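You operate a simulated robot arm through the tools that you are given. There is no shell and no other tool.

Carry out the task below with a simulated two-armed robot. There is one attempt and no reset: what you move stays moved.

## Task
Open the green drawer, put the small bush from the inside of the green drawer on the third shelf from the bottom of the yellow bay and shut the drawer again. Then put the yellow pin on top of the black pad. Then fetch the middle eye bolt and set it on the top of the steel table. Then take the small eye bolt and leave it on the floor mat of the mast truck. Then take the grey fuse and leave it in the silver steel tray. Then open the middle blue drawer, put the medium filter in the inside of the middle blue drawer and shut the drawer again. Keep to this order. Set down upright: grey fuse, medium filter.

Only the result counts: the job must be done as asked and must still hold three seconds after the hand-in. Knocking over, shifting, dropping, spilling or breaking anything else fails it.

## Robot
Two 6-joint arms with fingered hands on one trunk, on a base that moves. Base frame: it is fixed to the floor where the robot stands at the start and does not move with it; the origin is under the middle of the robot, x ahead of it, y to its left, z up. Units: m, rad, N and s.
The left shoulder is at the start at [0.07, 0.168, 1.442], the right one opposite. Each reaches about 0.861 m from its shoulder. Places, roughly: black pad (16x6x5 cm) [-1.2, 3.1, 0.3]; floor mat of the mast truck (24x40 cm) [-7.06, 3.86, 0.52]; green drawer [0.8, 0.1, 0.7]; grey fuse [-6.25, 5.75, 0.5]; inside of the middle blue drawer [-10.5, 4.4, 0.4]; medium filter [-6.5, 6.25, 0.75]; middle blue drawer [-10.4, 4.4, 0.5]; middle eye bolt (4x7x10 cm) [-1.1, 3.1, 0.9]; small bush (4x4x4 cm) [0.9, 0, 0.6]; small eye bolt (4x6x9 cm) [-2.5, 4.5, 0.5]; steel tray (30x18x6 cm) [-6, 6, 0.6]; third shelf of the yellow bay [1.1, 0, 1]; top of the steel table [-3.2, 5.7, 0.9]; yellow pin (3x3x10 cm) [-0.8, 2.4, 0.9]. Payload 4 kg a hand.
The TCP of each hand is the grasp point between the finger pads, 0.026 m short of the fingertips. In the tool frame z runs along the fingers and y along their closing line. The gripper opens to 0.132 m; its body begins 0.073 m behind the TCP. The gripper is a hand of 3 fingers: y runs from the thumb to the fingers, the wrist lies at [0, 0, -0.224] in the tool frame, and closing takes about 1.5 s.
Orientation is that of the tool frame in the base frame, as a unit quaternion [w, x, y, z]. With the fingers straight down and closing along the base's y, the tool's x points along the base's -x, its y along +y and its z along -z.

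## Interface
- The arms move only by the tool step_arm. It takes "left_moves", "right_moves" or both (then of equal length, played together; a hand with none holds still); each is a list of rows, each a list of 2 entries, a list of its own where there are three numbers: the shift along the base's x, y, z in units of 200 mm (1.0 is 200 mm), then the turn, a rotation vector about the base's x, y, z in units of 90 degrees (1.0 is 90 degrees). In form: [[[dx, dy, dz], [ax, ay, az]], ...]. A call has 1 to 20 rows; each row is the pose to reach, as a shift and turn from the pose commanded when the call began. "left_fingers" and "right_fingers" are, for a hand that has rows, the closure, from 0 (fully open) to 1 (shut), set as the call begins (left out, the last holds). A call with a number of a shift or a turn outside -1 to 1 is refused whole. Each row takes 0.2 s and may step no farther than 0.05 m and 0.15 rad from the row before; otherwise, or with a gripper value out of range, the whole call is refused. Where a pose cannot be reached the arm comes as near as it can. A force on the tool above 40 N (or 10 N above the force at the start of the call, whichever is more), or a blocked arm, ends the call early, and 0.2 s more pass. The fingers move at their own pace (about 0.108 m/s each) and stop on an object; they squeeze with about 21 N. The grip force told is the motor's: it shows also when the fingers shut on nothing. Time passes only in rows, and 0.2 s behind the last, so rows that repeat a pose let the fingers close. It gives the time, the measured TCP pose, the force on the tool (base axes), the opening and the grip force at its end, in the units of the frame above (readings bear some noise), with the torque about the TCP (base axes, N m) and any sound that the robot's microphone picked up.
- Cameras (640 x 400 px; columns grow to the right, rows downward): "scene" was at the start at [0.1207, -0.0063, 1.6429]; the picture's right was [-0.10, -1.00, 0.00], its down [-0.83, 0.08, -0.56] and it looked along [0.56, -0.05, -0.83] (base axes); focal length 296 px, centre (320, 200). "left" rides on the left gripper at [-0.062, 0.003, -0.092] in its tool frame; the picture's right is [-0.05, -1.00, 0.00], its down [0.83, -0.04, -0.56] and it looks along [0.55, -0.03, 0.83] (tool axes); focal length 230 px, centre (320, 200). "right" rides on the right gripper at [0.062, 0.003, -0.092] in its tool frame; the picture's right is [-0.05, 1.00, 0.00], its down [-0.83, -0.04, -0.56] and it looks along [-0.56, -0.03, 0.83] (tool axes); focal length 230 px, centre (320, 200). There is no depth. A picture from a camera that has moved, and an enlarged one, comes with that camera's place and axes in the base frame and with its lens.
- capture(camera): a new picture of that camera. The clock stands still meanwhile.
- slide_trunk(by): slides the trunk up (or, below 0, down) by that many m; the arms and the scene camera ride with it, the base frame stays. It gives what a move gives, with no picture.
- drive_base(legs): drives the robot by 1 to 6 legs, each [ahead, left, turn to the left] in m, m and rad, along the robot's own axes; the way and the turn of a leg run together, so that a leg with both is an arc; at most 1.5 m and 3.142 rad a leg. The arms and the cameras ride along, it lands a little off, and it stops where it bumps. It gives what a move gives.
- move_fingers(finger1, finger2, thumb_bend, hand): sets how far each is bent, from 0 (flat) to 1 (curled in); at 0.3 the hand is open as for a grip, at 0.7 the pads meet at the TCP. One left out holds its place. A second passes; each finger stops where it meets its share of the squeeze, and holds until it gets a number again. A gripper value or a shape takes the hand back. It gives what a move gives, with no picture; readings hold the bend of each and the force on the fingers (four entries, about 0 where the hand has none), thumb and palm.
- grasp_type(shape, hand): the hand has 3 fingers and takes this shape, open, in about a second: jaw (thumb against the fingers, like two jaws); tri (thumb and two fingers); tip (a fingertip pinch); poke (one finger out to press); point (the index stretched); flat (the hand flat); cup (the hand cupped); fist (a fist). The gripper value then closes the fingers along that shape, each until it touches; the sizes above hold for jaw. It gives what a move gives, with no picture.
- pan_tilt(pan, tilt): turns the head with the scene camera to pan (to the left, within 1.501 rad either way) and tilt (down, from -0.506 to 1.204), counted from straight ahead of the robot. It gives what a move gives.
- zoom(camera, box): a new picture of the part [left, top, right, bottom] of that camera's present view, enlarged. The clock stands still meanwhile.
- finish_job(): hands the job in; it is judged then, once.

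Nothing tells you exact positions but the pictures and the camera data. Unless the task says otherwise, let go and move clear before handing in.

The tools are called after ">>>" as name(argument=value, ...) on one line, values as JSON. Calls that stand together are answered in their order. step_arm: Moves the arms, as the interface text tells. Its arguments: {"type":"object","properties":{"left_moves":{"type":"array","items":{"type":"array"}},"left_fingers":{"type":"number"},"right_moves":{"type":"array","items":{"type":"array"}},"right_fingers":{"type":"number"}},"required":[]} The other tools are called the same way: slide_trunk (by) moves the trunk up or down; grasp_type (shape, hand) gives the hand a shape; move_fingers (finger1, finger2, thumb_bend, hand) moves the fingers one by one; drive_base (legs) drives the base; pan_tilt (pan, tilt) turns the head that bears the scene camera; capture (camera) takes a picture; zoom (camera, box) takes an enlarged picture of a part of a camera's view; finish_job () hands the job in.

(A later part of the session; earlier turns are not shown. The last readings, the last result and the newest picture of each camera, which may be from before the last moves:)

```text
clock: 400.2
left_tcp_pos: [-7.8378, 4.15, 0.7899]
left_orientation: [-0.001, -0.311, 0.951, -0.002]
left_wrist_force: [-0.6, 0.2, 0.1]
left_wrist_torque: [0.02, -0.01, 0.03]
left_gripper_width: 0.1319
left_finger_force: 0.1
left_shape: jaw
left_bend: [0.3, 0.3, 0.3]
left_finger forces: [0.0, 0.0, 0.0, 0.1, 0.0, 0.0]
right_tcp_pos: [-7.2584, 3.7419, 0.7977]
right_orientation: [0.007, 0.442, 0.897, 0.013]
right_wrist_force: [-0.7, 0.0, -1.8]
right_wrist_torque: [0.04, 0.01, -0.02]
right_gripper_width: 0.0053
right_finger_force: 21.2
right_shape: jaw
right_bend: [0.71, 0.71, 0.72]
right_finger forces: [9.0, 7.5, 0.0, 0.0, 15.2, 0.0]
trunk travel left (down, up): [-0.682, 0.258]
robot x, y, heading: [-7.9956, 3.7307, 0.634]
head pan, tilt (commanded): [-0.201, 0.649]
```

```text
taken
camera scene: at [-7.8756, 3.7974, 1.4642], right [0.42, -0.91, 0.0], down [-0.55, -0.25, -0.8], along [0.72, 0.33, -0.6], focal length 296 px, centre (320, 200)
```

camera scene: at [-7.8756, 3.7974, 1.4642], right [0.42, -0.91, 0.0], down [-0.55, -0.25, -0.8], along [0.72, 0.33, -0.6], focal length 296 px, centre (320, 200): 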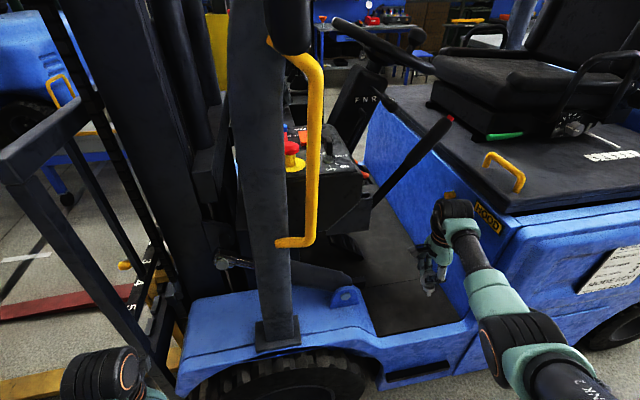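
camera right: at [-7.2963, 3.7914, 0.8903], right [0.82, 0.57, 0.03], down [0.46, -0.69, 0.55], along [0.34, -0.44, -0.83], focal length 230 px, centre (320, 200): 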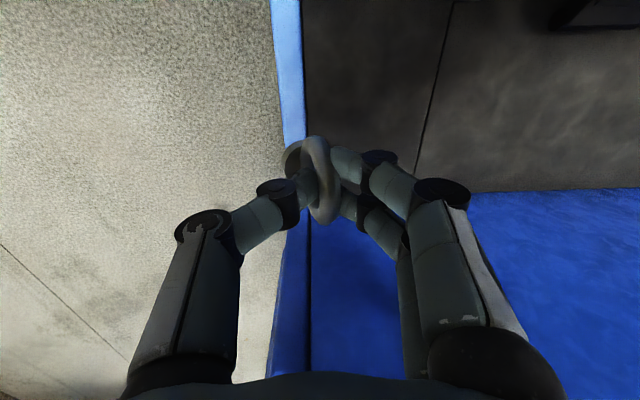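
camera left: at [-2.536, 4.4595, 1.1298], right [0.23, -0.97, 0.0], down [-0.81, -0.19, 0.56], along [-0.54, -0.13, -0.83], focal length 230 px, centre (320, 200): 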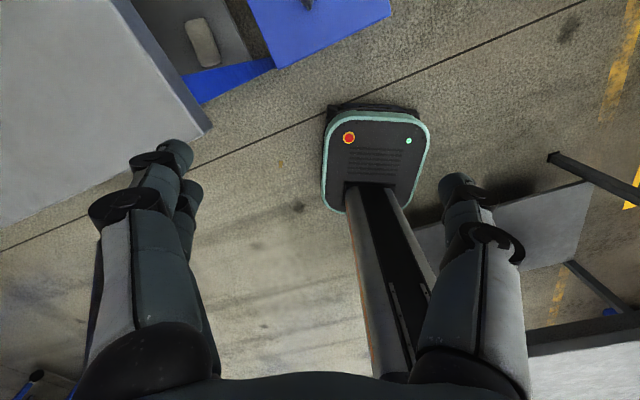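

A black lever crosses above my path at z≈0.96–1.2, so I'll lower further before entering, and shift 2 cm left to stay clear of the seat wall.

>>> slide_trunk(by=-0.12)

>>> drive_base(legs=[[0.12, 0.015, 0]])

>>> capture(camera="right")

>>> capture(camera="scene")

```text
clock: 401.7
left_tcp_pos: [-7.8375, 4.1495, 0.6695]
left_orientation: [0.0, -0.31, 0.951, -0.002]
left_wrist_force: [0.3, -0.2, 0.4]
left_wrist_torque: [-0.03, -0.01, 0.0]
left_gripper_width: 0.1316
left_finger_force: 0.1
left_shape: jaw
left_bend: [0.3, 0.3, 0.3]
left_finger forces: [0.0, 0.0, 0.0, 0.0, 0.1, 0.0]
right_tcp_pos: [-7.2593, 3.7408, 0.6773]
right_orientation: [0.007, 0.441, 0.897, 0.014]
right_wrist_force: [-0.4, 0.9, -1.8]
right_wrist_torque: [0.02, -0.01, -0.01]
right_gripper_width: 0.0052
right_finger_force: 20.7
right_shape: jaw
right_bend: [0.71, 0.71, 0.72]
right_finger forces: [9.0, 7.2, 0.0, 0.1, 15.2, 0.0]
trunk travel left (down, up): [-0.562, 0.378]
robot x, y, heading: [-7.9947, 3.7321, 0.633]
head pan, tilt (commanded): [-0.201, 0.649]
```

```text
clock: 402.9
left_tcp_pos: [-7.7489, 4.231, 0.669]
left_orientation: [0.0, -0.31, 0.951, -0.003]
left_wrist_force: [-0.9, 0.2, 0.0]
left_wrist_torque: [-0.02, 0.02, -0.01]
left_gripper_width: 0.1317
left_finger_force: 0.0
left_shape: jaw
left_bend: [0.3, 0.3, 0.3]
left_finger forces: [0.0, 0.1, 0.0, 0.0, 0.0, 0.1]
right_tcp_pos: [-7.1709, 3.8191, 0.6774]
right_orientation: [0.007, 0.442, 0.897, 0.013]
right_wrist_force: [-0.5, 0.0, -1.3]
right_wrist_torque: [-0.04, -0.01, 0.05]
right_gripper_width: 0.0052
right_finger_force: 21.0
right_shape: jaw
right_bend: [0.71, 0.71, 0.72]
right_finger forces: [9.0, 7.4, 0.0, 0.0, 15.4, 0.0]
trunk travel left (down, up): [-0.562, 0.378]
robot x, y, heading: [-7.9048, 3.8139, 0.629]
head pan, tilt (commanded): [-0.201, 0.649]
```

```text
taken
camera right: at [-7.2087, 3.8707, 0.7699], right [0.82, 0.57, 0.03], down [0.46, -0.7, 0.55], along [0.33, -0.44, -0.83], focal length 230 px, centre (320, 200)
```

right: 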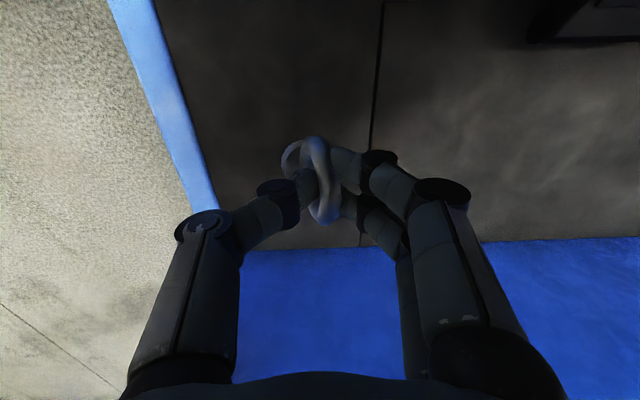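

```text
taken
camera scene: at [-7.7877, 3.8789, 1.3441], right [0.41, -0.91, 0.0], down [-0.55, -0.25, -0.8], along [0.72, 0.33, -0.61], focal length 296 px, centre (320, 200)
```

scene: 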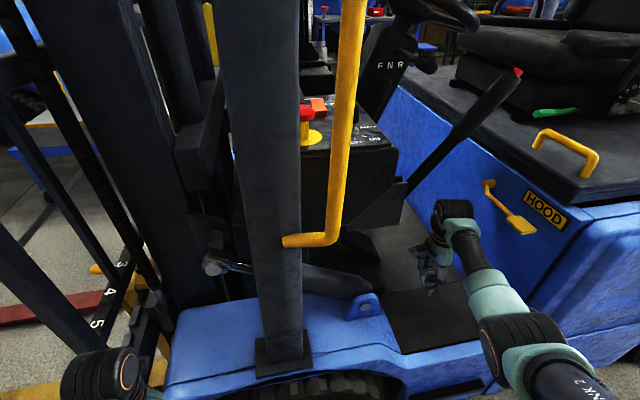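

>>> drive_base(legs=[[0.155, -0.005, 0]])

>>> capture(camera="right")

>>> capture(camera="scene")

```text
clock: 404.3
left_tcp_pos: [-7.6193, 4.3188, 0.6698]
left_orientation: [-0.001, -0.309, 0.951, -0.003]
left_wrist_force: [0.4, -0.3, -1.5]
left_wrist_torque: [0.01, 0.02, 0.01]
left_gripper_width: 0.1321
left_finger_force: 0.0
left_shape: jaw
left_bend: [0.3, 0.3, 0.3]
left_finger forces: [0.0, 0.1, 0.1, 0.0, 0.0, 0.1]
right_tcp_pos: [-7.0414, 3.9072, 0.6769]
right_orientation: [0.007, 0.444, 0.896, 0.014]
right_wrist_force: [-0.5, -0.4, -1.7]
right_wrist_torque: [0.01, -0.02, 0.01]
right_gripper_width: 0.0052
right_finger_force: 21.4
right_shape: jaw
right_bend: [0.71, 0.71, 0.72]
right_finger forces: [9.0, 7.3, 0.1, 0.1, 15.2, 0.1]
trunk travel left (down, up): [-0.562, 0.378]
robot x, y, heading: [-7.7798, 3.8997, 0.63]
head pan, tilt (commanded): [-0.201, 0.649]
```

```text
taken
camera right: at [-7.0788, 3.9584, 0.7697], right [0.82, 0.57, 0.03], down [0.46, -0.7, 0.55], along [0.33, -0.44, -0.83], focal length 230 px, centre (320, 200)
```

right: 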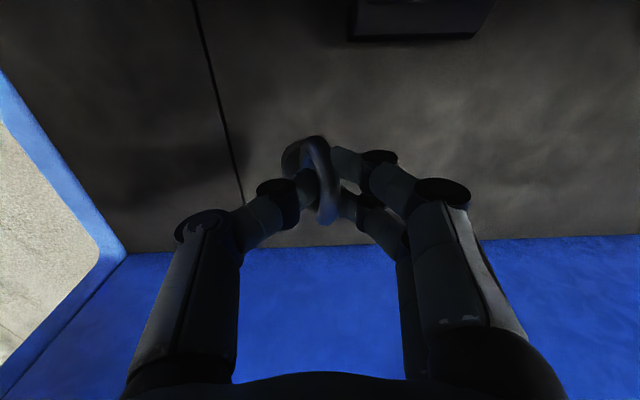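

```text
taken
camera scene: at [-7.6577, 3.9668, 1.3441], right [0.41, -0.91, 0.0], down [-0.55, -0.25, -0.8], along [0.72, 0.33, -0.61], focal length 296 px, centre (320, 200)
```

scene: 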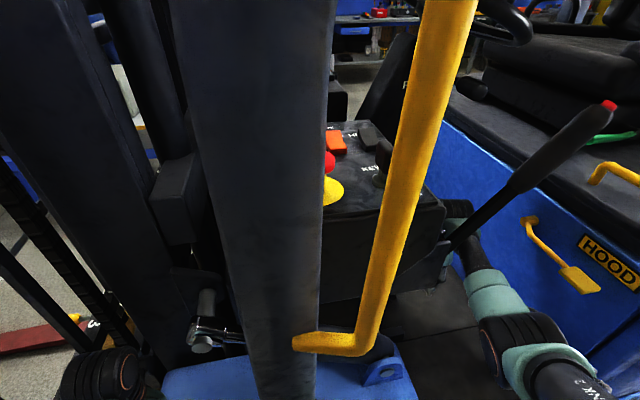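

The bolt is over the mat. Before lowering further I must check what is below the left hand.

>>> capture(camera="left")

>>> pan_tilt(pan=0.8, tilt=0.9)

>>> capture(camera="scene")

```text
taken
camera left: at [-7.5709, 4.3578, 0.7614], right [0.63, -0.78, 0.0], down [-0.65, -0.52, 0.56], along [-0.43, -0.35, -0.83], focal length 230 px, centre (320, 200)
```

left: 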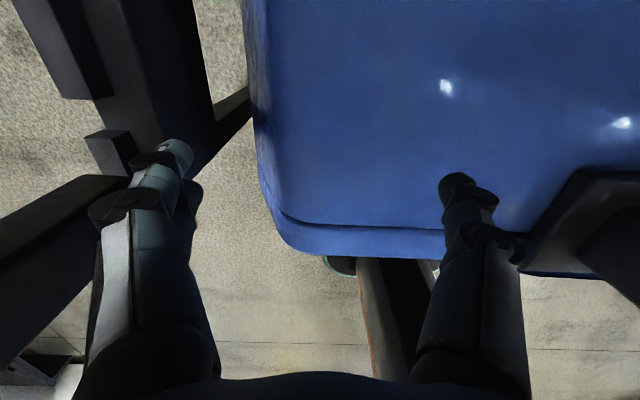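

```text
clock: 405.6
left_tcp_pos: [-7.6191, 4.3193, 0.6703]
left_orientation: [-0.001, -0.309, 0.951, -0.002]
left_wrist_force: [0.1, 0.2, 0.2]
left_wrist_torque: [-0.01, 0.01, -0.01]
left_gripper_width: 0.1319
left_finger_force: 0.1
left_shape: jaw
left_bend: [0.3, 0.3, 0.3]
left_finger forces: [0.1, 0.1, 0.1, 0.1, 0.0, 0.1]
right_tcp_pos: [-7.042, 3.907, 0.6768]
right_orientation: [0.006, 0.442, 0.897, 0.014]
right_wrist_force: [-0.4, 0.5, -2.2]
right_wrist_torque: [0.02, -0.01, -0.01]
right_gripper_width: 0.0051
right_finger_force: 20.7
right_shape: jaw
right_bend: [0.71, 0.71, 0.72]
right_finger forces: [9.0, 7.2, 0.0, 0.1, 15.3, 0.1]
trunk travel left (down, up): [-0.562, 0.378]
robot x, y, heading: [-7.7784, 3.9006, 0.624]
head pan, tilt (commanded): [0.799, 0.901]
```

```text
taken
camera scene: at [-7.7265, 4.0045, 1.3238], right [0.99, -0.14, 0.0], down [-0.11, -0.78, -0.62], along [0.09, 0.62, -0.78], focal length 296 px, centre (320, 200)
```

scene: 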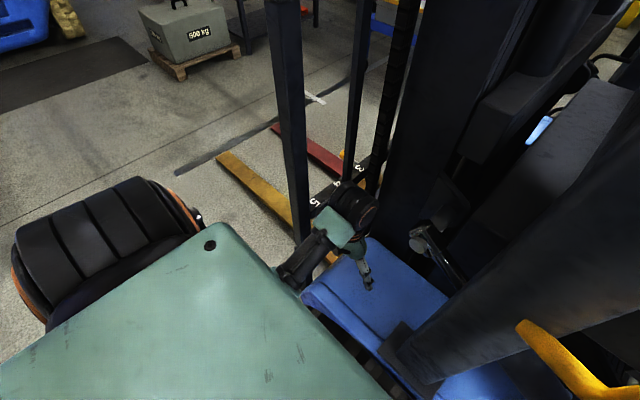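

The left hand hangs right over the truck's fender, so lowering the trunk here would hit it. I'll back out, swing the left arm out to the side, and come in again.

>>> drive_base(legs=[[-0.4, 0, 0]])

>>> step_arm(left_moves=[[[-0.18, 0.052, 0], [0, 0, 0]], [[-0.36, 0.104, 0], [0, 0, 0]], [[-0.54, 0.156, 0], [0, 0, 0]], [[-0.7225, 0.2075, 0], [0, 0, 0]]])

>>> step_arm(left_moves=[[[-0.18, 0.052, 0], [0, 0, 0]], [[-0.36, 0.104, 0], [0, 0, 0]], [[-0.54, 0.156, 0], [0, 0, 0]], [[-0.7225, 0.2075, 0], [0, 0, 0]]])

>>> step_arm(left_moves=[[[-0.18, 0.052, 0], [0, 0, 0]], [[-0.36, 0.104, 0], [0, 0, 0]], [[-0.54, 0.156, 0], [0, 0, 0]], [[-0.7225, 0.2075, 0], [0, 0, 0]]])

```text
clock: 408.1
left_tcp_pos: [-7.95, 4.0795, 0.67]
left_orientation: [0.0, -0.313, 0.95, -0.003]
left_wrist_force: [-0.1, 0.0, 1.1]
left_wrist_torque: [-0.02, -0.02, 0.0]
left_gripper_width: 0.1321
left_finger_force: 0.1
left_shape: jaw
left_bend: [0.3, 0.3, 0.3]
left_finger forces: [0.0, 0.0, 0.0, 0.1, 0.0, 0.1]
right_tcp_pos: [-7.3693, 3.6738, 0.6779]
right_orientation: [0.007, 0.438, 0.899, 0.014]
right_wrist_force: [-1.2, 0.8, -1.8]
right_wrist_torque: [0.01, -0.02, 0.05]
right_gripper_width: 0.0054
right_finger_force: 20.7
right_shape: jaw
right_bend: [0.71, 0.71, 0.72]
right_finger forces: [9.0, 7.3, 0.1, 0.1, 15.2, 0.0]
trunk travel left (down, up): [-0.562, 0.378]
robot x, y, heading: [-8.1044, 3.6585, 0.633]
head pan, tilt (commanded): [0.799, 0.901]
```

```text
clock: 409.1
left_tcp_pos: [-8.0947, 4.1198, 0.6694]
left_orientation: [0.0, -0.315, 0.949, -0.004]
left_wrist_force: [-0.4, 0.0, -0.6]
left_wrist_torque: [0.02, 0.0, 0.0]
left_gripper_width: 0.1322
left_finger_force: 0.0
left_shape: jaw
left_bend: [0.3, 0.3, 0.3]
left_finger forces: [0.1, 0.1, 0.0, 0.1, 0.1, 0.1]
right_tcp_pos: [-7.3702, 3.6764, 0.6782]
right_orientation: [0.007, 0.439, 0.898, 0.014]
right_wrist_force: [-0.2, -0.7, -0.8]
right_wrist_torque: [0.05, -0.02, -0.01]
right_gripper_width: 0.0051
right_finger_force: 21.1
right_shape: jaw
right_bend: [0.71, 0.71, 0.72]
right_finger forces: [9.0, 7.2, 0.1, 0.0, 15.1, 0.1]
trunk travel left (down, up): [-0.562, 0.378]
robot x, y, heading: [-8.1051, 3.663, 0.637]
head pan, tilt (commanded): [0.799, 0.901]
```

```text
clock: 410.1
left_tcp_pos: [-8.1919, 4.1026, 0.61]
left_orientation: [0.0, -0.315, 0.949, 0.0]
left_wrist_force: [-0.6, -0.3, -1.0]
left_wrist_torque: [0.09, -0.07, 0.0]
left_gripper_width: 0.1321
left_finger_force: 0.1
left_shape: jaw
left_bend: [0.3, 0.3, 0.3]
left_finger forces: [0.1, 0.0, 0.0, 0.0, 0.0, 0.1]
left hand out of reach, approached as far as the arm can: row 1, 2, 3, 4
right_tcp_pos: [-7.3698, 3.6753, 0.6769]
right_orientation: [0.007, 0.439, 0.898, 0.014]
right_wrist_force: [-0.5, -0.6, -1.2]
right_wrist_torque: [0.04, 0.0, 0.0]
right_gripper_width: 0.005
right_finger_force: 20.5
right_shape: jaw
right_bend: [0.71, 0.71, 0.72]
right_finger forces: [9.0, 7.3, 0.1, 0.0, 15.1, 0.0]
trunk travel left (down, up): [-0.562, 0.378]
robot x, y, heading: [-8.1062, 3.6611, 0.634]
head pan, tilt (commanded): [0.799, 0.901]
```

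```text
clock: 411.1
left_tcp_pos: [-8.2355, 4.12, 0.5786]
left_orientation: [-0.001, -0.313, 0.95, -0.002]
left_wrist_force: [0.4, 0.0, 0.4]
left_wrist_torque: [0.01, 0.0, 0.01]
left_gripper_width: 0.1317
left_finger_force: 0.2
left_shape: jaw
left_bend: [0.3, 0.3, 0.3]
left_finger forces: [0.0, 0.0, 0.0, 0.0, 0.1, 0.0]
left hand out of reach, approached as far as the arm can: row 1, 2, 3, 4
right_tcp_pos: [-7.3706, 3.6751, 0.6777]
right_orientation: [0.006, 0.439, 0.898, 0.015]
right_wrist_force: [0.0, 1.1, -1.8]
right_wrist_torque: [0.01, 0.01, -0.02]
right_gripper_width: 0.005
right_finger_force: 20.7
right_shape: jaw
right_bend: [0.71, 0.71, 0.72]
right_finger forces: [9.1, 7.2, 0.0, 0.0, 15.2, 0.1]
trunk travel left (down, up): [-0.562, 0.378]
robot x, y, heading: [-8.1076, 3.6603, 0.638]
head pan, tilt (commanded): [0.799, 0.901]
```

The left hand is now out to the side, clear of the truck. I'll drive back in along the same line.

>>> drive_base(legs=[[0.2, -0.003, 0], [0.2, -0.003, 0]])

>>> capture(camera="right")

>>> capture(camera="left")

```text
clock: 413.9
left_tcp_pos: [-7.9118, 4.3513, 0.5782]
left_orientation: [-0.002, -0.313, 0.95, -0.003]
left_wrist_force: [0.3, -0.1, 0.7]
left_wrist_torque: [-0.01, -0.02, -0.03]
left_gripper_width: 0.1322
left_finger_force: 0.0
left_shape: jaw
left_bend: [0.3, 0.3, 0.3]
left_finger forces: [0.0, 0.2, 0.1, 0.1, 0.0, 0.0]
right_tcp_pos: [-7.0466, 3.9049, 0.6773]
right_orientation: [0.007, 0.439, 0.898, 0.015]
right_wrist_force: [0.7, 0.8, -2.7]
right_wrist_torque: [-0.04, 0.0, -0.01]
right_gripper_width: 0.005
right_finger_force: 21.1
right_shape: jaw
right_bend: [0.71, 0.71, 0.72]
right_finger forces: [9.0, 7.2, 0.0, 0.0, 15.0, 0.0]
trunk travel left (down, up): [-0.562, 0.378]
robot x, y, heading: [-7.7844, 3.8928, 0.631]
head pan, tilt (commanded): [0.799, 0.901]
```

```text
taken
camera right: at [-7.0842, 3.9546, 0.7697], right [0.82, 0.57, 0.03], down [0.46, -0.69, 0.55], along [0.34, -0.44, -0.83], focal length 230 px, centre (320, 200)
```

right: 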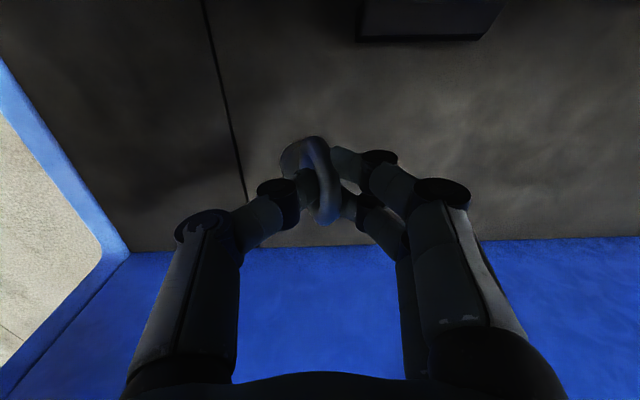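

```text
taken
camera left: at [-7.8644, 4.3896, 0.6698], right [0.64, -0.77, 0.0], down [-0.64, -0.53, 0.56], along [-0.43, -0.36, -0.83], focal length 230 px, centre (320, 200)
```

left: 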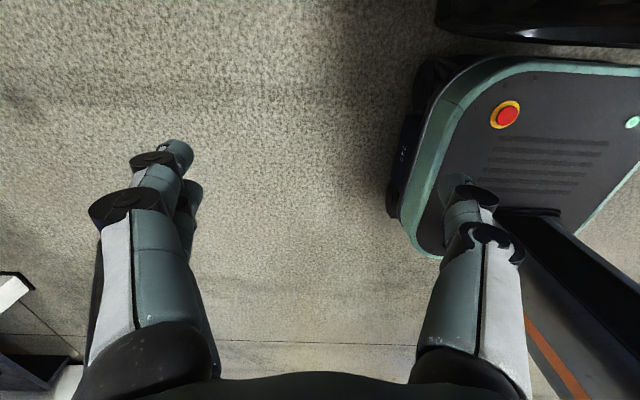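

Both sides are clear. Lowering the bolt onto the mat in steps.

>>> slide_trunk(by=-0.05)

>>> slide_trunk(by=-0.01)

>>> slide_trunk(by=-0.008)

>>> capture(camera="right")

```text
clock: 414.8
left_tcp_pos: [-7.9108, 4.3501, 0.5289]
left_orientation: [-0.001, -0.313, 0.95, -0.002]
left_wrist_force: [-0.1, -0.3, 0.8]
left_wrist_torque: [0.0, 0.01, 0.01]
left_gripper_width: 0.1321
left_finger_force: 0.1
left_shape: jaw
left_bend: [0.3, 0.3, 0.3]
left_finger forces: [0.1, 0.1, 0.0, 0.0, 0.0, 0.1]
right_tcp_pos: [-7.0468, 3.904, 0.6273]
right_orientation: [0.008, 0.439, 0.899, 0.014]
right_wrist_force: [-0.6, -1.3, -0.9]
right_wrist_torque: [0.03, -0.01, -0.03]
right_gripper_width: 0.0053
right_finger_force: 20.8
right_shape: jaw
right_bend: [0.71, 0.71, 0.72]
right_finger forces: [8.9, 7.3, 0.1, 0.0, 15.1, 0.0]
trunk travel left (down, up): [-0.512, 0.428]
robot x, y, heading: [-7.7863, 3.8913, 0.641]
head pan, tilt (commanded): [0.799, 0.901]
```

```text
clock: 415.4
left_tcp_pos: [-7.9132, 4.3501, 0.5191]
left_orientation: [-0.001, -0.313, 0.95, -0.002]
left_wrist_force: [0.1, -0.7, 0.3]
left_wrist_torque: [0.01, 0.0, 0.02]
left_gripper_width: 0.1323
left_finger_force: 0.1
left_shape: jaw
left_bend: [0.3, 0.3, 0.3]
left_finger forces: [0.0, 0.0, 0.1, 0.0, 0.0, 0.0]
right_tcp_pos: [-7.0467, 3.9043, 0.618]
right_orientation: [0.007, 0.44, 0.898, 0.014]
right_wrist_force: [-0.5, -0.3, -1.9]
right_wrist_torque: [0.01, 0.02, 0.01]
right_gripper_width: 0.0051
right_finger_force: 21.2
right_shape: jaw
right_bend: [0.71, 0.71, 0.72]
right_finger forces: [9.0, 7.2, 0.0, 0.0, 15.2, 0.0]
trunk travel left (down, up): [-0.502, 0.438]
robot x, y, heading: [-7.7821, 3.8929, 0.633]
head pan, tilt (commanded): [0.799, 0.901]
```

```text
clock: 416.0
left_tcp_pos: [-7.9117, 4.3507, 0.5106]
left_orientation: [-0.002, -0.312, 0.95, -0.003]
left_wrist_force: [-0.3, 0.1, 0.0]
left_wrist_torque: [-0.01, -0.02, -0.02]
left_gripper_width: 0.1319
left_finger_force: 0.1
left_shape: jaw
left_bend: [0.3, 0.3, 0.3]
left_finger forces: [0.1, 0.0, 0.1, 0.0, 0.0, 0.0]
right_tcp_pos: [-7.0471, 3.9042, 0.6088]
right_orientation: [0.007, 0.439, 0.898, 0.015]
right_wrist_force: [0.3, 0.9, -1.6]
right_wrist_torque: [-0.02, -0.01, 0.0]
right_gripper_width: 0.0051
right_finger_force: 21.1
right_shape: jaw
right_bend: [0.71, 0.71, 0.72]
right_finger forces: [9.0, 7.2, 0.1, 0.0, 15.0, 0.1]
trunk travel left (down, up): [-0.494, 0.446]
robot x, y, heading: [-7.7854, 3.8905, 0.635]
head pan, tilt (commanded): [0.799, 0.901]
```

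```text
taken
camera right: at [-7.0845, 3.9543, 0.7021], right [0.82, 0.57, 0.03], down [0.46, -0.69, 0.55], along [0.34, -0.44, -0.83], focal length 230 px, centre (320, 200)
```

right: 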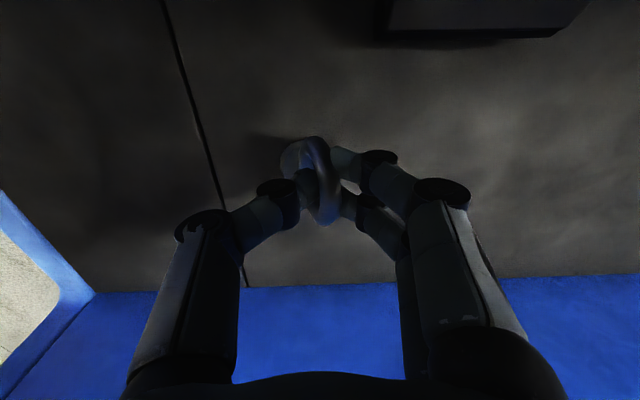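

>>> slide_trunk(by=-0.006)

>>> slide_trunk(by=-0.006)

>>> slide_trunk(by=-0.006)

```text
clock: 416.5
left_tcp_pos: [-7.9135, 4.3498, 0.5037]
left_orientation: [-0.001, -0.313, 0.95, -0.002]
left_wrist_force: [0.0, -0.1, -0.6]
left_wrist_torque: [0.01, 0.02, 0.0]
left_gripper_width: 0.1317
left_finger_force: 0.0
left_shape: jaw
left_bend: [0.3, 0.3, 0.3]
left_finger forces: [0.0, 0.0, 0.0, 0.0, 0.0, 0.0]
right_tcp_pos: [-7.0461, 3.9039, 0.604]
right_orientation: [0.006, 0.439, 0.898, 0.014]
right_wrist_force: [-0.6, -0.3, -2.3]
right_wrist_torque: [0.02, 0.0, 0.01]
right_gripper_width: 0.005
right_finger_force: 20.7
right_shape: jaw
right_bend: [0.71, 0.71, 0.72]
right_finger forces: [8.9, 7.2, 0.0, 0.0, 15.0, 0.0]
trunk travel left (down, up): [-0.488, 0.452]
robot x, y, heading: [-7.7859, 3.8958, 0.635]
head pan, tilt (commanded): [0.799, 0.901]
```

```text
clock: 417.1
left_tcp_pos: [-7.9116, 4.35, 0.4982]
left_orientation: [-0.001, -0.313, 0.95, -0.002]
left_wrist_force: [0.3, -0.5, 0.8]
left_wrist_torque: [-0.02, 0.01, 0.01]
left_gripper_width: 0.1318
left_finger_force: 0.1
left_shape: jaw
left_bend: [0.3, 0.3, 0.3]
left_finger forces: [0.0, 0.0, 0.0, 0.1, 0.0, 0.0]
right_tcp_pos: [-7.0472, 3.9047, 0.5979]
right_orientation: [0.007, 0.439, 0.898, 0.014]
right_wrist_force: [1.6, 1.3, 2.1]
right_wrist_torque: [0.03, -0.01, -0.03]
right_gripper_width: 0.0053
right_finger_force: 21.2
right_shape: jaw
right_bend: [0.71, 0.71, 0.73]
right_finger forces: [9.8, 6.7, 0.1, 0.0, 14.0, 0.0]
trunk travel left (down, up): [-0.482, 0.458]
robot x, y, heading: [-7.7796, 3.8921, 0.634]
head pan, tilt (commanded): [0.799, 0.901]
```

```text
clock: 417.6
left_tcp_pos: [-7.9116, 4.3496, 0.4925]
left_orientation: [-0.001, -0.313, 0.95, -0.003]
left_wrist_force: [-0.6, -0.6, -0.3]
left_wrist_torque: [-0.04, -0.01, -0.01]
left_gripper_width: 0.132
left_finger_force: 0.1
left_shape: jaw
left_bend: [0.3, 0.3, 0.3]
left_finger forces: [0.0, 0.0, 0.0, 0.0, 0.0, 0.0]
right_tcp_pos: [-7.0478, 3.9043, 0.5908]
right_orientation: [0.006, 0.439, 0.898, 0.014]
right_wrist_force: [-0.2, 0.4, -2.0]
right_wrist_torque: [0.02, 0.04, 0.04]
right_gripper_width: 0.0049
right_finger_force: 20.9
right_shape: jaw
right_bend: [0.71, 0.72, 0.73]
right_finger forces: [8.2, 6.5, 0.0, 0.0, 13.7, 0.1]
trunk travel left (down, up): [-0.476, 0.464]
robot x, y, heading: [-7.7831, 3.8866, 0.637]
head pan, tilt (commanded): [0.799, 0.901]
```

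The bolt has touched the mat. Releasing.

>>> step_arm(right_moves=[[[0, 0, 0], [0, 0, 0]], [[0, 0, 0], [0, 0, 0]], [[0, 0, 0], [0, 0, 0]], [[0, 0, 0], [0, 0, 0]], [[0, 0, 0], [0, 0, 0]]], right_fingers=0.4)

>>> capture(camera="right")

```text
clock: 418.8
left_tcp_pos: [-7.9122, 4.3498, 0.4917]
left_orientation: [-0.001, -0.314, 0.95, -0.002]
left_wrist_force: [-0.4, 0.1, -0.2]
left_wrist_torque: [0.01, 0.0, 0.01]
left_gripper_width: 0.1319
left_finger_force: 0.0
left_shape: jaw
left_bend: [0.3, 0.3, 0.3]
left_finger forces: [0.0, 0.0, 0.0, 0.0, 0.0, 0.0]
right_tcp_pos: [-7.0463, 3.9046, 0.5916]
right_orientation: [0.007, 0.439, 0.898, 0.014]
right_wrist_force: [0.4, 0.4, 0.1]
right_wrist_torque: [0.01, -0.01, 0.01]
right_gripper_width: 0.0789
right_finger_force: 0.0
right_shape: jaw
right_bend: [0.71, 0.71, 0.71]
right_finger forces: [0.0, 0.0, 0.0, 0.0, 0.0, 0.0]
trunk travel left (down, up): [-0.476, 0.464]
robot x, y, heading: [-7.7844, 3.8933, 0.636]
head pan, tilt (commanded): [0.799, 0.901]
```

```text
taken
camera right: at [-7.0846, 3.9544, 0.6843], right [0.82, 0.57, 0.03], down [0.46, -0.69, 0.55], along [0.34, -0.44, -0.83], focal length 230 px, centre (320, 200)
```

right: 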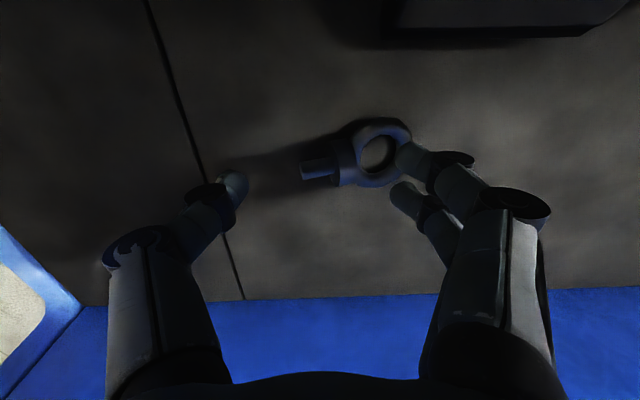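

The bolt lies on the mat. I'll raise the hand and check, then back out.

>>> slide_trunk(by=0.04)

>>> slide_trunk(by=0.045)

>>> capture(camera="right")

```text
clock: 419.7
left_tcp_pos: [-7.9126, 4.3515, 0.5321]
left_orientation: [-0.001, -0.313, 0.95, -0.002]
left_wrist_force: [0.3, -0.4, 0.8]
left_wrist_torque: [0.01, -0.03, -0.01]
left_gripper_width: 0.1319
left_finger_force: 0.1
left_shape: jaw
left_bend: [0.3, 0.3, 0.3]
left_finger forces: [0.0, 0.0, 0.0, 0.1, 0.1, 0.0]
right_tcp_pos: [-7.0474, 3.9048, 0.6321]
right_orientation: [0.007, 0.438, 0.899, 0.014]
right_wrist_force: [-0.3, 0.6, 0.3]
right_wrist_torque: [0.01, 0.02, 0.02]
right_gripper_width: 0.0791
right_finger_force: 0.0
right_shape: jaw
right_bend: [0.71, 0.71, 0.71]
right_finger forces: [0.1, 0.1, 0.0, 0.1, 0.1, 0.0]
trunk travel left (down, up): [-0.516, 0.424]
robot x, y, heading: [-7.7821, 3.8956, 0.635]
head pan, tilt (commanded): [0.799, 0.901]
```

```text
clock: 420.5
left_tcp_pos: [-7.9129, 4.35, 0.5783]
left_orientation: [-0.001, -0.313, 0.95, -0.002]
left_wrist_force: [0.9, -1.3, -0.1]
left_wrist_torque: [-0.02, 0.01, -0.01]
left_gripper_width: 0.1322
left_finger_force: 0.0
left_shape: jaw
left_bend: [0.3, 0.3, 0.3]
left_finger forces: [0.0, 0.0, 0.0, 0.0, 0.1, 0.0]
right_tcp_pos: [-7.047, 3.9039, 0.6767]
right_orientation: [0.007, 0.44, 0.898, 0.014]
right_wrist_force: [0.2, 0.4, 0.7]
right_wrist_torque: [-0.01, 0.0, 0.01]
right_gripper_width: 0.0789
right_finger_force: 0.1
right_shape: jaw
right_bend: [0.71, 0.71, 0.71]
right_finger forces: [0.1, 0.0, 0.1, 0.1, 0.0, 0.1]
trunk travel left (down, up): [-0.561, 0.379]
robot x, y, heading: [-7.7806, 3.8916, 0.631]
head pan, tilt (commanded): [0.799, 0.901]
```

```text
taken
camera right: at [-7.0845, 3.9545, 0.7691], right [0.82, 0.57, 0.03], down [0.46, -0.69, 0.55], along [0.34, -0.44, -0.83], focal length 230 px, centre (320, 200)
```

right: 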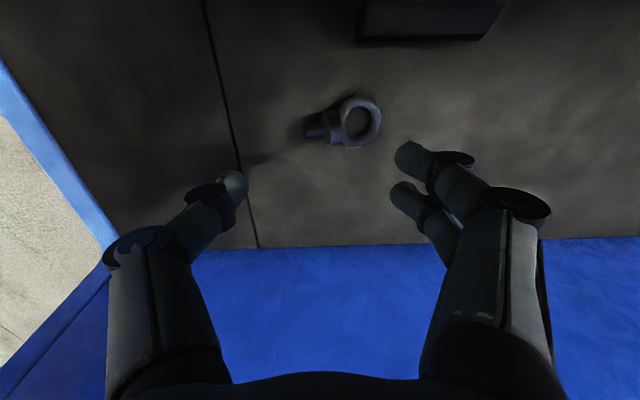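

The small eye bolt lies on the truck's floor mat: step four done. I'll back out of the footwell, raise the trunk and look north-west for the way to the fuse.

>>> drive_base(legs=[[-0.45, 0, 0]])

>>> slide_trunk(by=0.37)

>>> pan_tilt(pan=0.9, tilt=0.5)

>>> capture(camera="scene")

>>> pan_tilt(pan=1.5, tilt=0.5)

>>> capture(camera="scene")

```text
clock: 423.3
left_tcp_pos: [-8.2737, 4.0842, 0.5782]
left_orientation: [0.0, -0.312, 0.95, -0.002]
left_wrist_force: [-0.8, 0.0, 0.0]
left_wrist_torque: [-0.02, -0.02, 0.02]
left_gripper_width: 0.1319
left_finger_force: 0.1
left_shape: jaw
left_bend: [0.3, 0.3, 0.3]
left_finger forces: [0.1, 0.0, 0.0, 0.1, 0.1, 0.0]
right_tcp_pos: [-7.4109, 3.6358, 0.6764]
right_orientation: [0.007, 0.44, 0.898, 0.014]
right_wrist_force: [-0.4, -0.2, -0.5]
right_wrist_torque: [-0.06, -0.03, 0.01]
right_gripper_width: 0.0789
right_finger_force: 0.1
right_shape: jaw
right_bend: [0.71, 0.71, 0.71]
right_finger forces: [0.0, 0.0, 0.0, 0.0, 0.0, 0.0]
trunk travel left (down, up): [-0.561, 0.379]
robot x, y, heading: [-8.1453, 3.6216, 0.631]
head pan, tilt (commanded): [0.799, 0.901]
```

```text
clock: 426.8
left_tcp_pos: [-8.274, 4.0843, 0.9484]
left_orientation: [-0.001, -0.311, 0.95, -0.002]
left_wrist_force: [-0.6, -0.2, 0.4]
left_wrist_torque: [0.01, 0.01, 0.0]
left_gripper_width: 0.132
left_finger_force: 0.1
left_shape: jaw
left_bend: [0.3, 0.3, 0.3]
left_finger forces: [0.0, 0.0, 0.1, 0.0, 0.0, 0.0]
right_tcp_pos: [-7.4105, 3.6365, 1.047]
right_orientation: [0.007, 0.44, 0.898, 0.015]
right_wrist_force: [-0.4, 0.2, 0.3]
right_wrist_torque: [-0.04, -0.02, -0.01]
right_gripper_width: 0.0787
right_finger_force: 0.1
right_shape: jaw
right_bend: [0.71, 0.71, 0.71]
right_finger forces: [0.0, 0.0, 0.0, 0.1, 0.0, 0.0]
trunk travel left (down, up): [-0.931, 0.009]
robot x, y, heading: [-8.1428, 3.623, 0.628]
head pan, tilt (commanded): [0.799, 0.901]
```

```text
clock: 427.7
left_tcp_pos: [-8.2748, 4.084, 0.9477]
left_orientation: [-0.001, -0.312, 0.95, -0.002]
left_wrist_force: [1.3, -0.1, 1.0]
left_wrist_torque: [-0.01, -0.03, -0.04]
left_gripper_width: 0.1321
left_finger_force: 0.0
left_shape: jaw
left_bend: [0.3, 0.3, 0.3]
left_finger forces: [0.0, 0.1, 0.0, 0.0, 0.1, 0.0]
right_tcp_pos: [-7.4097, 3.6367, 1.0457]
right_orientation: [0.006, 0.441, 0.897, 0.014]
right_wrist_force: [-0.6, -0.6, 0.4]
right_wrist_torque: [0.01, -0.02, -0.01]
right_gripper_width: 0.079
right_finger_force: 0.1
right_shape: jaw
right_bend: [0.71, 0.71, 0.71]
right_finger forces: [0.0, 0.0, 0.1, 0.0, 0.0, 0.0]
trunk travel left (down, up): [-0.931, 0.009]
robot x, y, heading: [-8.1472, 3.6262, 0.631]
head pan, tilt (commanded): [0.901, 0.499]
```

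```text
taken
camera scene: at [-8.1022, 3.7458, 1.7265], right [1.0, -0.04, 0.0], down [-0.02, -0.48, -0.88], along [0.03, 0.88, -0.48], focal length 296 px, centre (320, 200)
```

scene: 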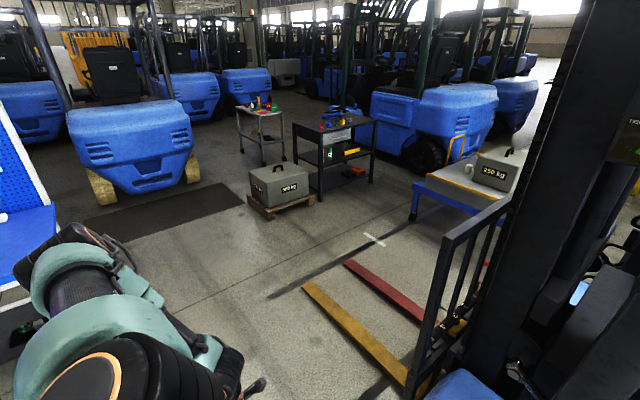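

```text
clock: 428.7
left_tcp_pos: [-8.2749, 4.0846, 0.9474]
left_orientation: [-0.001, -0.312, 0.95, -0.002]
left_wrist_force: [-0.7, 0.2, -0.3]
left_wrist_torque: [-0.03, 0.0, 0.0]
left_gripper_width: 0.1318
left_finger_force: 0.1
left_shape: jaw
left_bend: [0.3, 0.3, 0.3]
left_finger forces: [0.0, 0.0, 0.1, 0.0, 0.0, 0.0]
right_tcp_pos: [-7.4093, 3.6355, 1.0457]
right_orientation: [0.006, 0.441, 0.897, 0.014]
right_wrist_force: [-0.2, 0.4, -0.2]
right_wrist_torque: [0.01, 0.02, -0.01]
right_gripper_width: 0.0788
right_finger_force: 0.1
right_shape: jaw
right_bend: [0.71, 0.71, 0.71]
right_finger forces: [0.0, 0.1, 0.0, 0.0, 0.1, 0.0]
trunk travel left (down, up): [-0.931, 0.009]
robot x, y, heading: [-8.1469, 3.6269, 0.63]
head pan, tilt (commanded): [1.499, 0.499]
```

```text
taken
camera scene: at [-8.1539, 3.732, 1.7266], right [0.85, 0.53, 0.0], down [0.25, -0.41, -0.88], along [-0.47, 0.74, -0.48], focal length 296 px, centre (320, 200)
```

scene: 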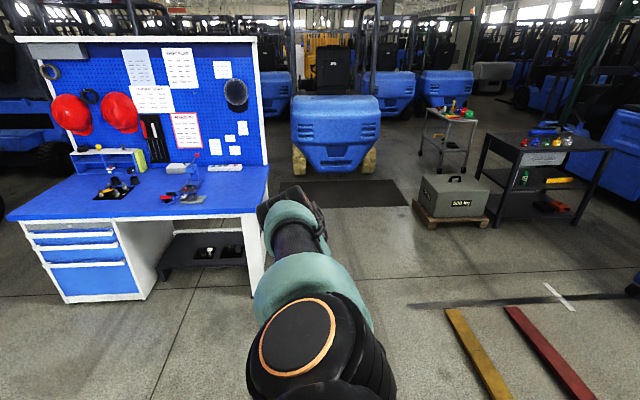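

I see the blue workbench with three drawers, and the cart where fuse, tray and filter should be. I'll zoom at the cart.

>>> pan_tilt(pan=0.6, tilt=0.4)

>>> capture(camera="scene")

>>> zoom(camera="scene", box=[300, 100, 440, 220])

```text
clock: 429.9
left_tcp_pos: [-8.2734, 4.0839, 0.9481]
left_orientation: [0.0, -0.311, 0.95, -0.002]
left_wrist_force: [0.1, 0.2, -0.6]
left_wrist_torque: [-0.02, 0.03, 0.01]
left_gripper_width: 0.1322
left_finger_force: 0.1
left_shape: jaw
left_bend: [0.3, 0.3, 0.3]
left_finger forces: [0.0, 0.0, 0.0, 0.1, 0.1, 0.1]
right_tcp_pos: [-7.4098, 3.6358, 1.0467]
right_orientation: [0.007, 0.44, 0.898, 0.013]
right_wrist_force: [-0.2, 0.8, -0.3]
right_wrist_torque: [0.0, 0.0, 0.03]
right_gripper_width: 0.0786
right_finger_force: 0.1
right_shape: jaw
right_bend: [0.71, 0.71, 0.71]
right_finger forces: [0.1, 0.0, 0.0, 0.0, 0.0, 0.0]
trunk travel left (down, up): [-0.931, 0.009]
robot x, y, heading: [-8.1487, 3.6259, 0.626]
head pan, tilt (commanded): [0.6, 0.4]
```

```text
taken
camera scene: at [-8.075, 3.7424, 1.7357], right [0.94, -0.33, 0.0], down [-0.13, -0.37, -0.92], along [0.3, 0.87, -0.39], focal length 296 px, centre (320, 200)
```

scene: 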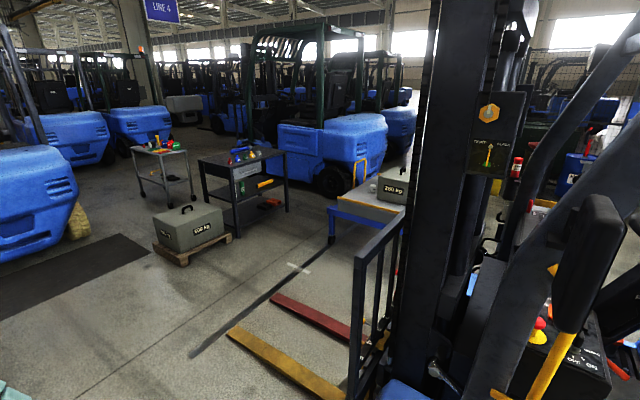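

```text
3.33 times, centred on (370, 160) of scene
camera zoom: at [-8.075, 3.7424, 1.7357], right [0.94, -0.33, 0.0], down [-0.13, -0.37, -0.92], along [0.3, 0.87, -0.39], focal length 987 px, centre (153, 333)
```

zoom: 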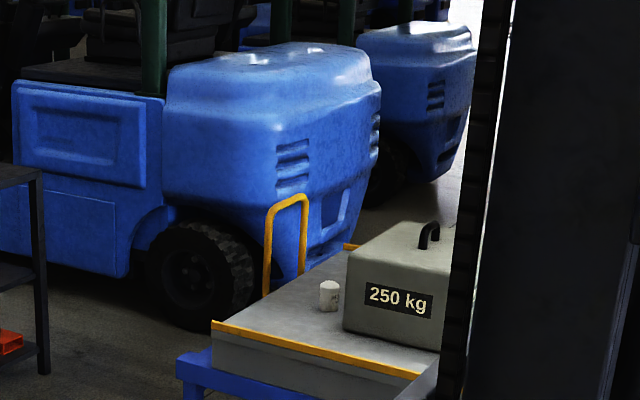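

The cart top turns out to be at about z=0.52; fuse and tray are near its south-east edge, the filter near its north-west edge. I'll back off from the truck and head north past the fork tips.

>>> drive_base(legs=[[-0.4, 0, 0], [0, 0, 1.17], [1.3, -0.13, 0]])

>>> pan_tilt(pan=-0.7, tilt=0.5)

>>> capture(camera="scene")

>>> pan_tilt(pan=-0.1, tilt=0.5)

>>> capture(camera="scene")

```text
clock: 441.6
left_tcp_pos: [-9.1356, 4.741, 0.9476]
left_orientation: [-0.001, 0.789, -0.615, 0.003]
left_wrist_force: [-0.3, -0.4, 0.0]
left_wrist_torque: [0.02, -0.03, 0.0]
left_gripper_width: 0.132
left_finger_force: 0.1
left_shape: jaw
left_bend: [0.3, 0.3, 0.3]
left_finger forces: [0.1, 0.0, 0.0, 0.0, 0.0, 0.0]
right_tcp_pos: [-8.3936, 5.3704, 1.0477]
right_orientation: [-0.002, -0.135, 0.991, 0.016]
right_wrist_force: [0.5, 1.0, -0.3]
right_wrist_torque: [-0.01, -0.02, 0.0]
right_gripper_width: 0.0789
right_finger_force: 0.1
right_shape: jaw
right_bend: [0.71, 0.71, 0.71]
right_finger forces: [0.0, 0.1, 0.0, 0.0, 0.1, 0.0]
trunk travel left (down, up): [-0.931, 0.009]
robot x, y, heading: [-8.6621, 4.6843, 1.818]
head pan, tilt (commanded): [0.6, 0.4]
```

```text
clock: 443.0
left_tcp_pos: [-9.1359, 4.7414, 0.9481]
left_orientation: [0.0, 0.789, -0.615, 0.002]
left_wrist_force: [0.4, -0.1, -0.4]
left_wrist_torque: [0.05, -0.05, 0.03]
left_gripper_width: 0.1319
left_finger_force: 0.1
left_shape: jaw
left_bend: [0.3, 0.3, 0.3]
left_finger forces: [0.0, 0.1, 0.0, 0.0, 0.0, 0.0]
right_tcp_pos: [-8.394, 5.3722, 1.0466]
right_orientation: [-0.002, -0.135, 0.991, 0.015]
right_wrist_force: [-0.6, 0.2, -0.6]
right_wrist_torque: [0.0, 0.0, 0.03]
right_gripper_width: 0.0787
right_finger_force: 0.1
right_shape: jaw
right_bend: [0.71, 0.71, 0.71]
right_finger forces: [0.0, 0.0, 0.0, 0.0, 0.0, 0.0]
trunk travel left (down, up): [-0.931, 0.009]
robot x, y, heading: [-8.6663, 4.6846, 1.82]
head pan, tilt (commanded): [-0.7, 0.499]
```

```text
taken
camera scene: at [-8.6341, 4.817, 1.7266], right [0.9, -0.44, 0.0], down [-0.21, -0.43, -0.88], along [0.39, 0.79, -0.48], focal length 296 px, centre (320, 200)
```

scene: 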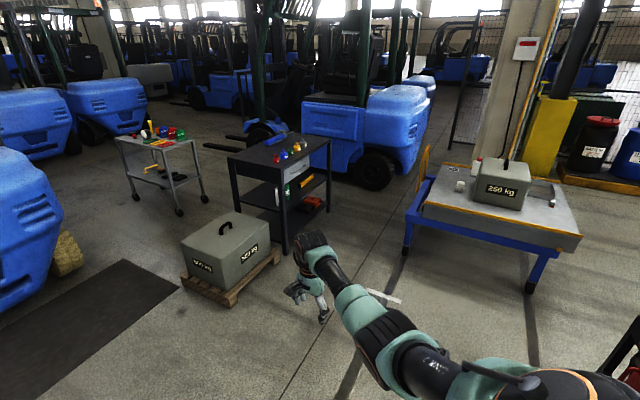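

```text
clock: 444.0
left_tcp_pos: [-9.1356, 4.7414, 0.9476]
left_orientation: [-0.001, 0.788, -0.615, 0.002]
left_wrist_force: [0.2, 0.4, -0.3]
left_wrist_torque: [0.01, 0.01, -0.02]
left_gripper_width: 0.1319
left_finger_force: 0.1
left_shape: jaw
left_bend: [0.3, 0.3, 0.3]
left_finger forces: [0.0, 0.0, 0.1, 0.1, 0.0, 0.1]
right_tcp_pos: [-8.3942, 5.3723, 1.046]
right_orientation: [-0.002, -0.135, 0.991, 0.015]
right_wrist_force: [-0.4, 0.3, 0.2]
right_wrist_torque: [0.02, 0.04, -0.01]
right_gripper_width: 0.0788
right_finger_force: 0.0
right_shape: jaw
right_bend: [0.71, 0.71, 0.71]
right_finger forces: [0.0, 0.0, 0.0, 0.0, 0.0, 0.1]
trunk travel left (down, up): [-0.931, 0.009]
robot x, y, heading: [-8.6607, 4.6865, 1.815]
head pan, tilt (commanded): [-0.099, 0.499]
```

```text
taken
camera scene: at [-8.6871, 4.8251, 1.7266], right [0.99, 0.14, 0.0], down [0.07, -0.47, -0.88], along [-0.13, 0.87, -0.48], focal length 296 px, centre (320, 200)
```

scene: 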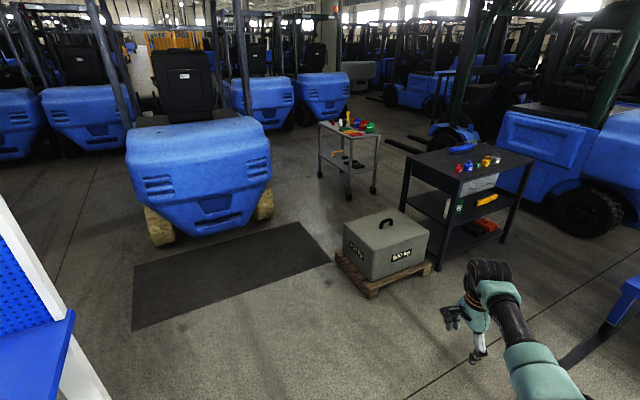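

>>> pan_tilt(pan=-0.8, tilt=0.45)

>>> zoom(camera="scene", box=[360, 120, 560, 245])

>>> zoom(camera="scene", box=[180, 100, 340, 220])

```text
clock: 445.1
left_tcp_pos: [-9.1349, 4.7407, 0.9482]
left_orientation: [-0.001, 0.789, -0.615, 0.002]
left_wrist_force: [-0.6, 0.4, 1.4]
left_wrist_torque: [0.02, -0.01, -0.03]
left_gripper_width: 0.1321
left_finger_force: 0.1
left_shape: jaw
left_bend: [0.3, 0.3, 0.3]
left_finger forces: [0.0, 0.1, 0.0, 0.0, 0.0, 0.1]
right_tcp_pos: [-8.3934, 5.3721, 1.0461]
right_orientation: [-0.002, -0.134, 0.991, 0.015]
right_wrist_force: [0.7, 0.4, -0.8]
right_wrist_torque: [0.01, 0.02, -0.05]
right_gripper_width: 0.0789
right_finger_force: 0.1
right_shape: jaw
right_bend: [0.71, 0.71, 0.71]
right_finger forces: [0.0, 0.0, 0.1, 0.0, 0.0, 0.1]
trunk travel left (down, up): [-0.931, 0.009]
robot x, y, heading: [-8.6625, 4.6881, 1.814]
head pan, tilt (commanded): [-0.799, 0.45]
```

```text
3.20 times, centred on (460, 182) of scene
camera zoom: at [-8.6257, 4.8133, 1.731], right [0.85, -0.53, 0.0], down [-0.23, -0.37, -0.9], along [0.47, 0.77, -0.44], focal length 948 px, centre (-128, 256)
```

zoom: 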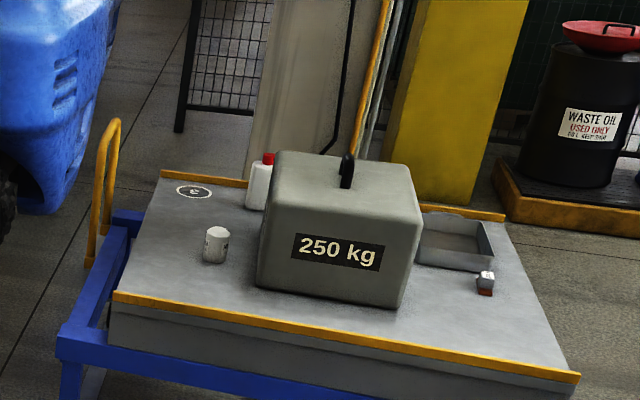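

```text
3.33 times, centred on (260, 160) of scene
camera zoom: at [-8.6257, 4.8133, 1.731], right [0.85, -0.53, 0.0], down [-0.23, -0.37, -0.9], along [0.47, 0.77, -0.44], focal length 987 px, centre (520, 333)
```

zoom: 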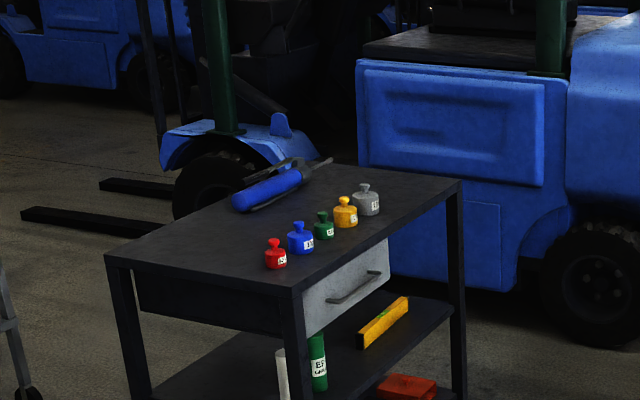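

The cart carries the steel tray, a small grey-capped fuse near its south corner, and the white filter near its west corner. I'll go past the fork tips to the cart's west side.

>>> drive_base(legs=[[1.15, -0.55, 0], [0, 0, -1.2]])

>>> pan_tilt(pan=0.0, tilt=0.55)

>>> capture(camera="scene")

```text
clock: 454.5
left_tcp_pos: [-8.4865, 6.38, 0.9474]
left_orientation: [-0.002, -0.282, 0.96, -0.003]
left_wrist_force: [-0.8, -0.1, 0.8]
left_wrist_torque: [-0.02, 0.0, 0.0]
left_gripper_width: 0.1319
left_finger_force: 0.0
left_shape: jaw
left_bend: [0.3, 0.3, 0.3]
left_finger forces: [0.1, 0.0, 0.1, 0.0, 0.1, 0.1]
right_tcp_pos: [-7.6538, 5.8776, 1.0466]
right_orientation: [0.007, 0.469, 0.883, 0.014]
right_wrist_force: [-0.3, -0.5, 0.9]
right_wrist_torque: [0.03, 0.01, 0.02]
right_gripper_width: 0.0786
right_finger_force: 0.1
right_shape: jaw
right_bend: [0.71, 0.71, 0.71]
right_finger forces: [0.0, 0.0, 0.0, 0.0, 0.0, 0.0]
trunk travel left (down, up): [-0.931, 0.009]
robot x, y, heading: [-8.3919, 5.9163, 0.57]
head pan, tilt (commanded): [-0.799, 0.45]
```

```text
clock: 455.6
left_tcp_pos: [-8.4859, 6.3791, 0.9484]
left_orientation: [-0.001, -0.281, 0.96, -0.002]
left_wrist_force: [0.0, 0.8, -0.3]
left_wrist_torque: [-0.02, 0.02, 0.03]
left_gripper_width: 0.1317
left_finger_force: 0.0
left_shape: jaw
left_bend: [0.3, 0.3, 0.3]
left_finger forces: [0.0, 0.0, 0.1, 0.0, 0.0, 0.0]
right_tcp_pos: [-7.6537, 5.8769, 1.0472]
right_orientation: [0.008, 0.47, 0.883, 0.013]
right_wrist_force: [-0.8, -0.6, -1.0]
right_wrist_torque: [0.02, 0.01, -0.01]
right_gripper_width: 0.0788
right_finger_force: 0.2
right_shape: jaw
right_bend: [0.71, 0.71, 0.71]
right_finger forces: [0.0, 0.0, 0.0, 0.0, 0.0, 0.1]
trunk travel left (down, up): [-0.931, 0.009]
robot x, y, heading: [-8.3866, 5.9119, 0.565]
head pan, tilt (commanded): [0.0, 0.55]
```

```text
taken
camera scene: at [-8.2705, 5.9893, 1.722], right [0.54, -0.84, 0.0], down [-0.44, -0.28, -0.85], along [0.72, 0.46, -0.52], focal length 296 px, centre (320, 200)
```

scene: 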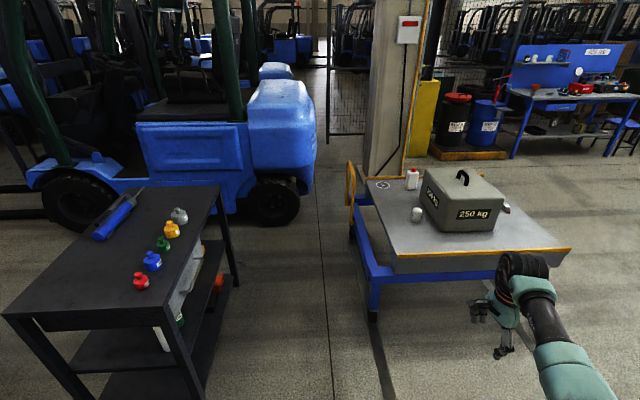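

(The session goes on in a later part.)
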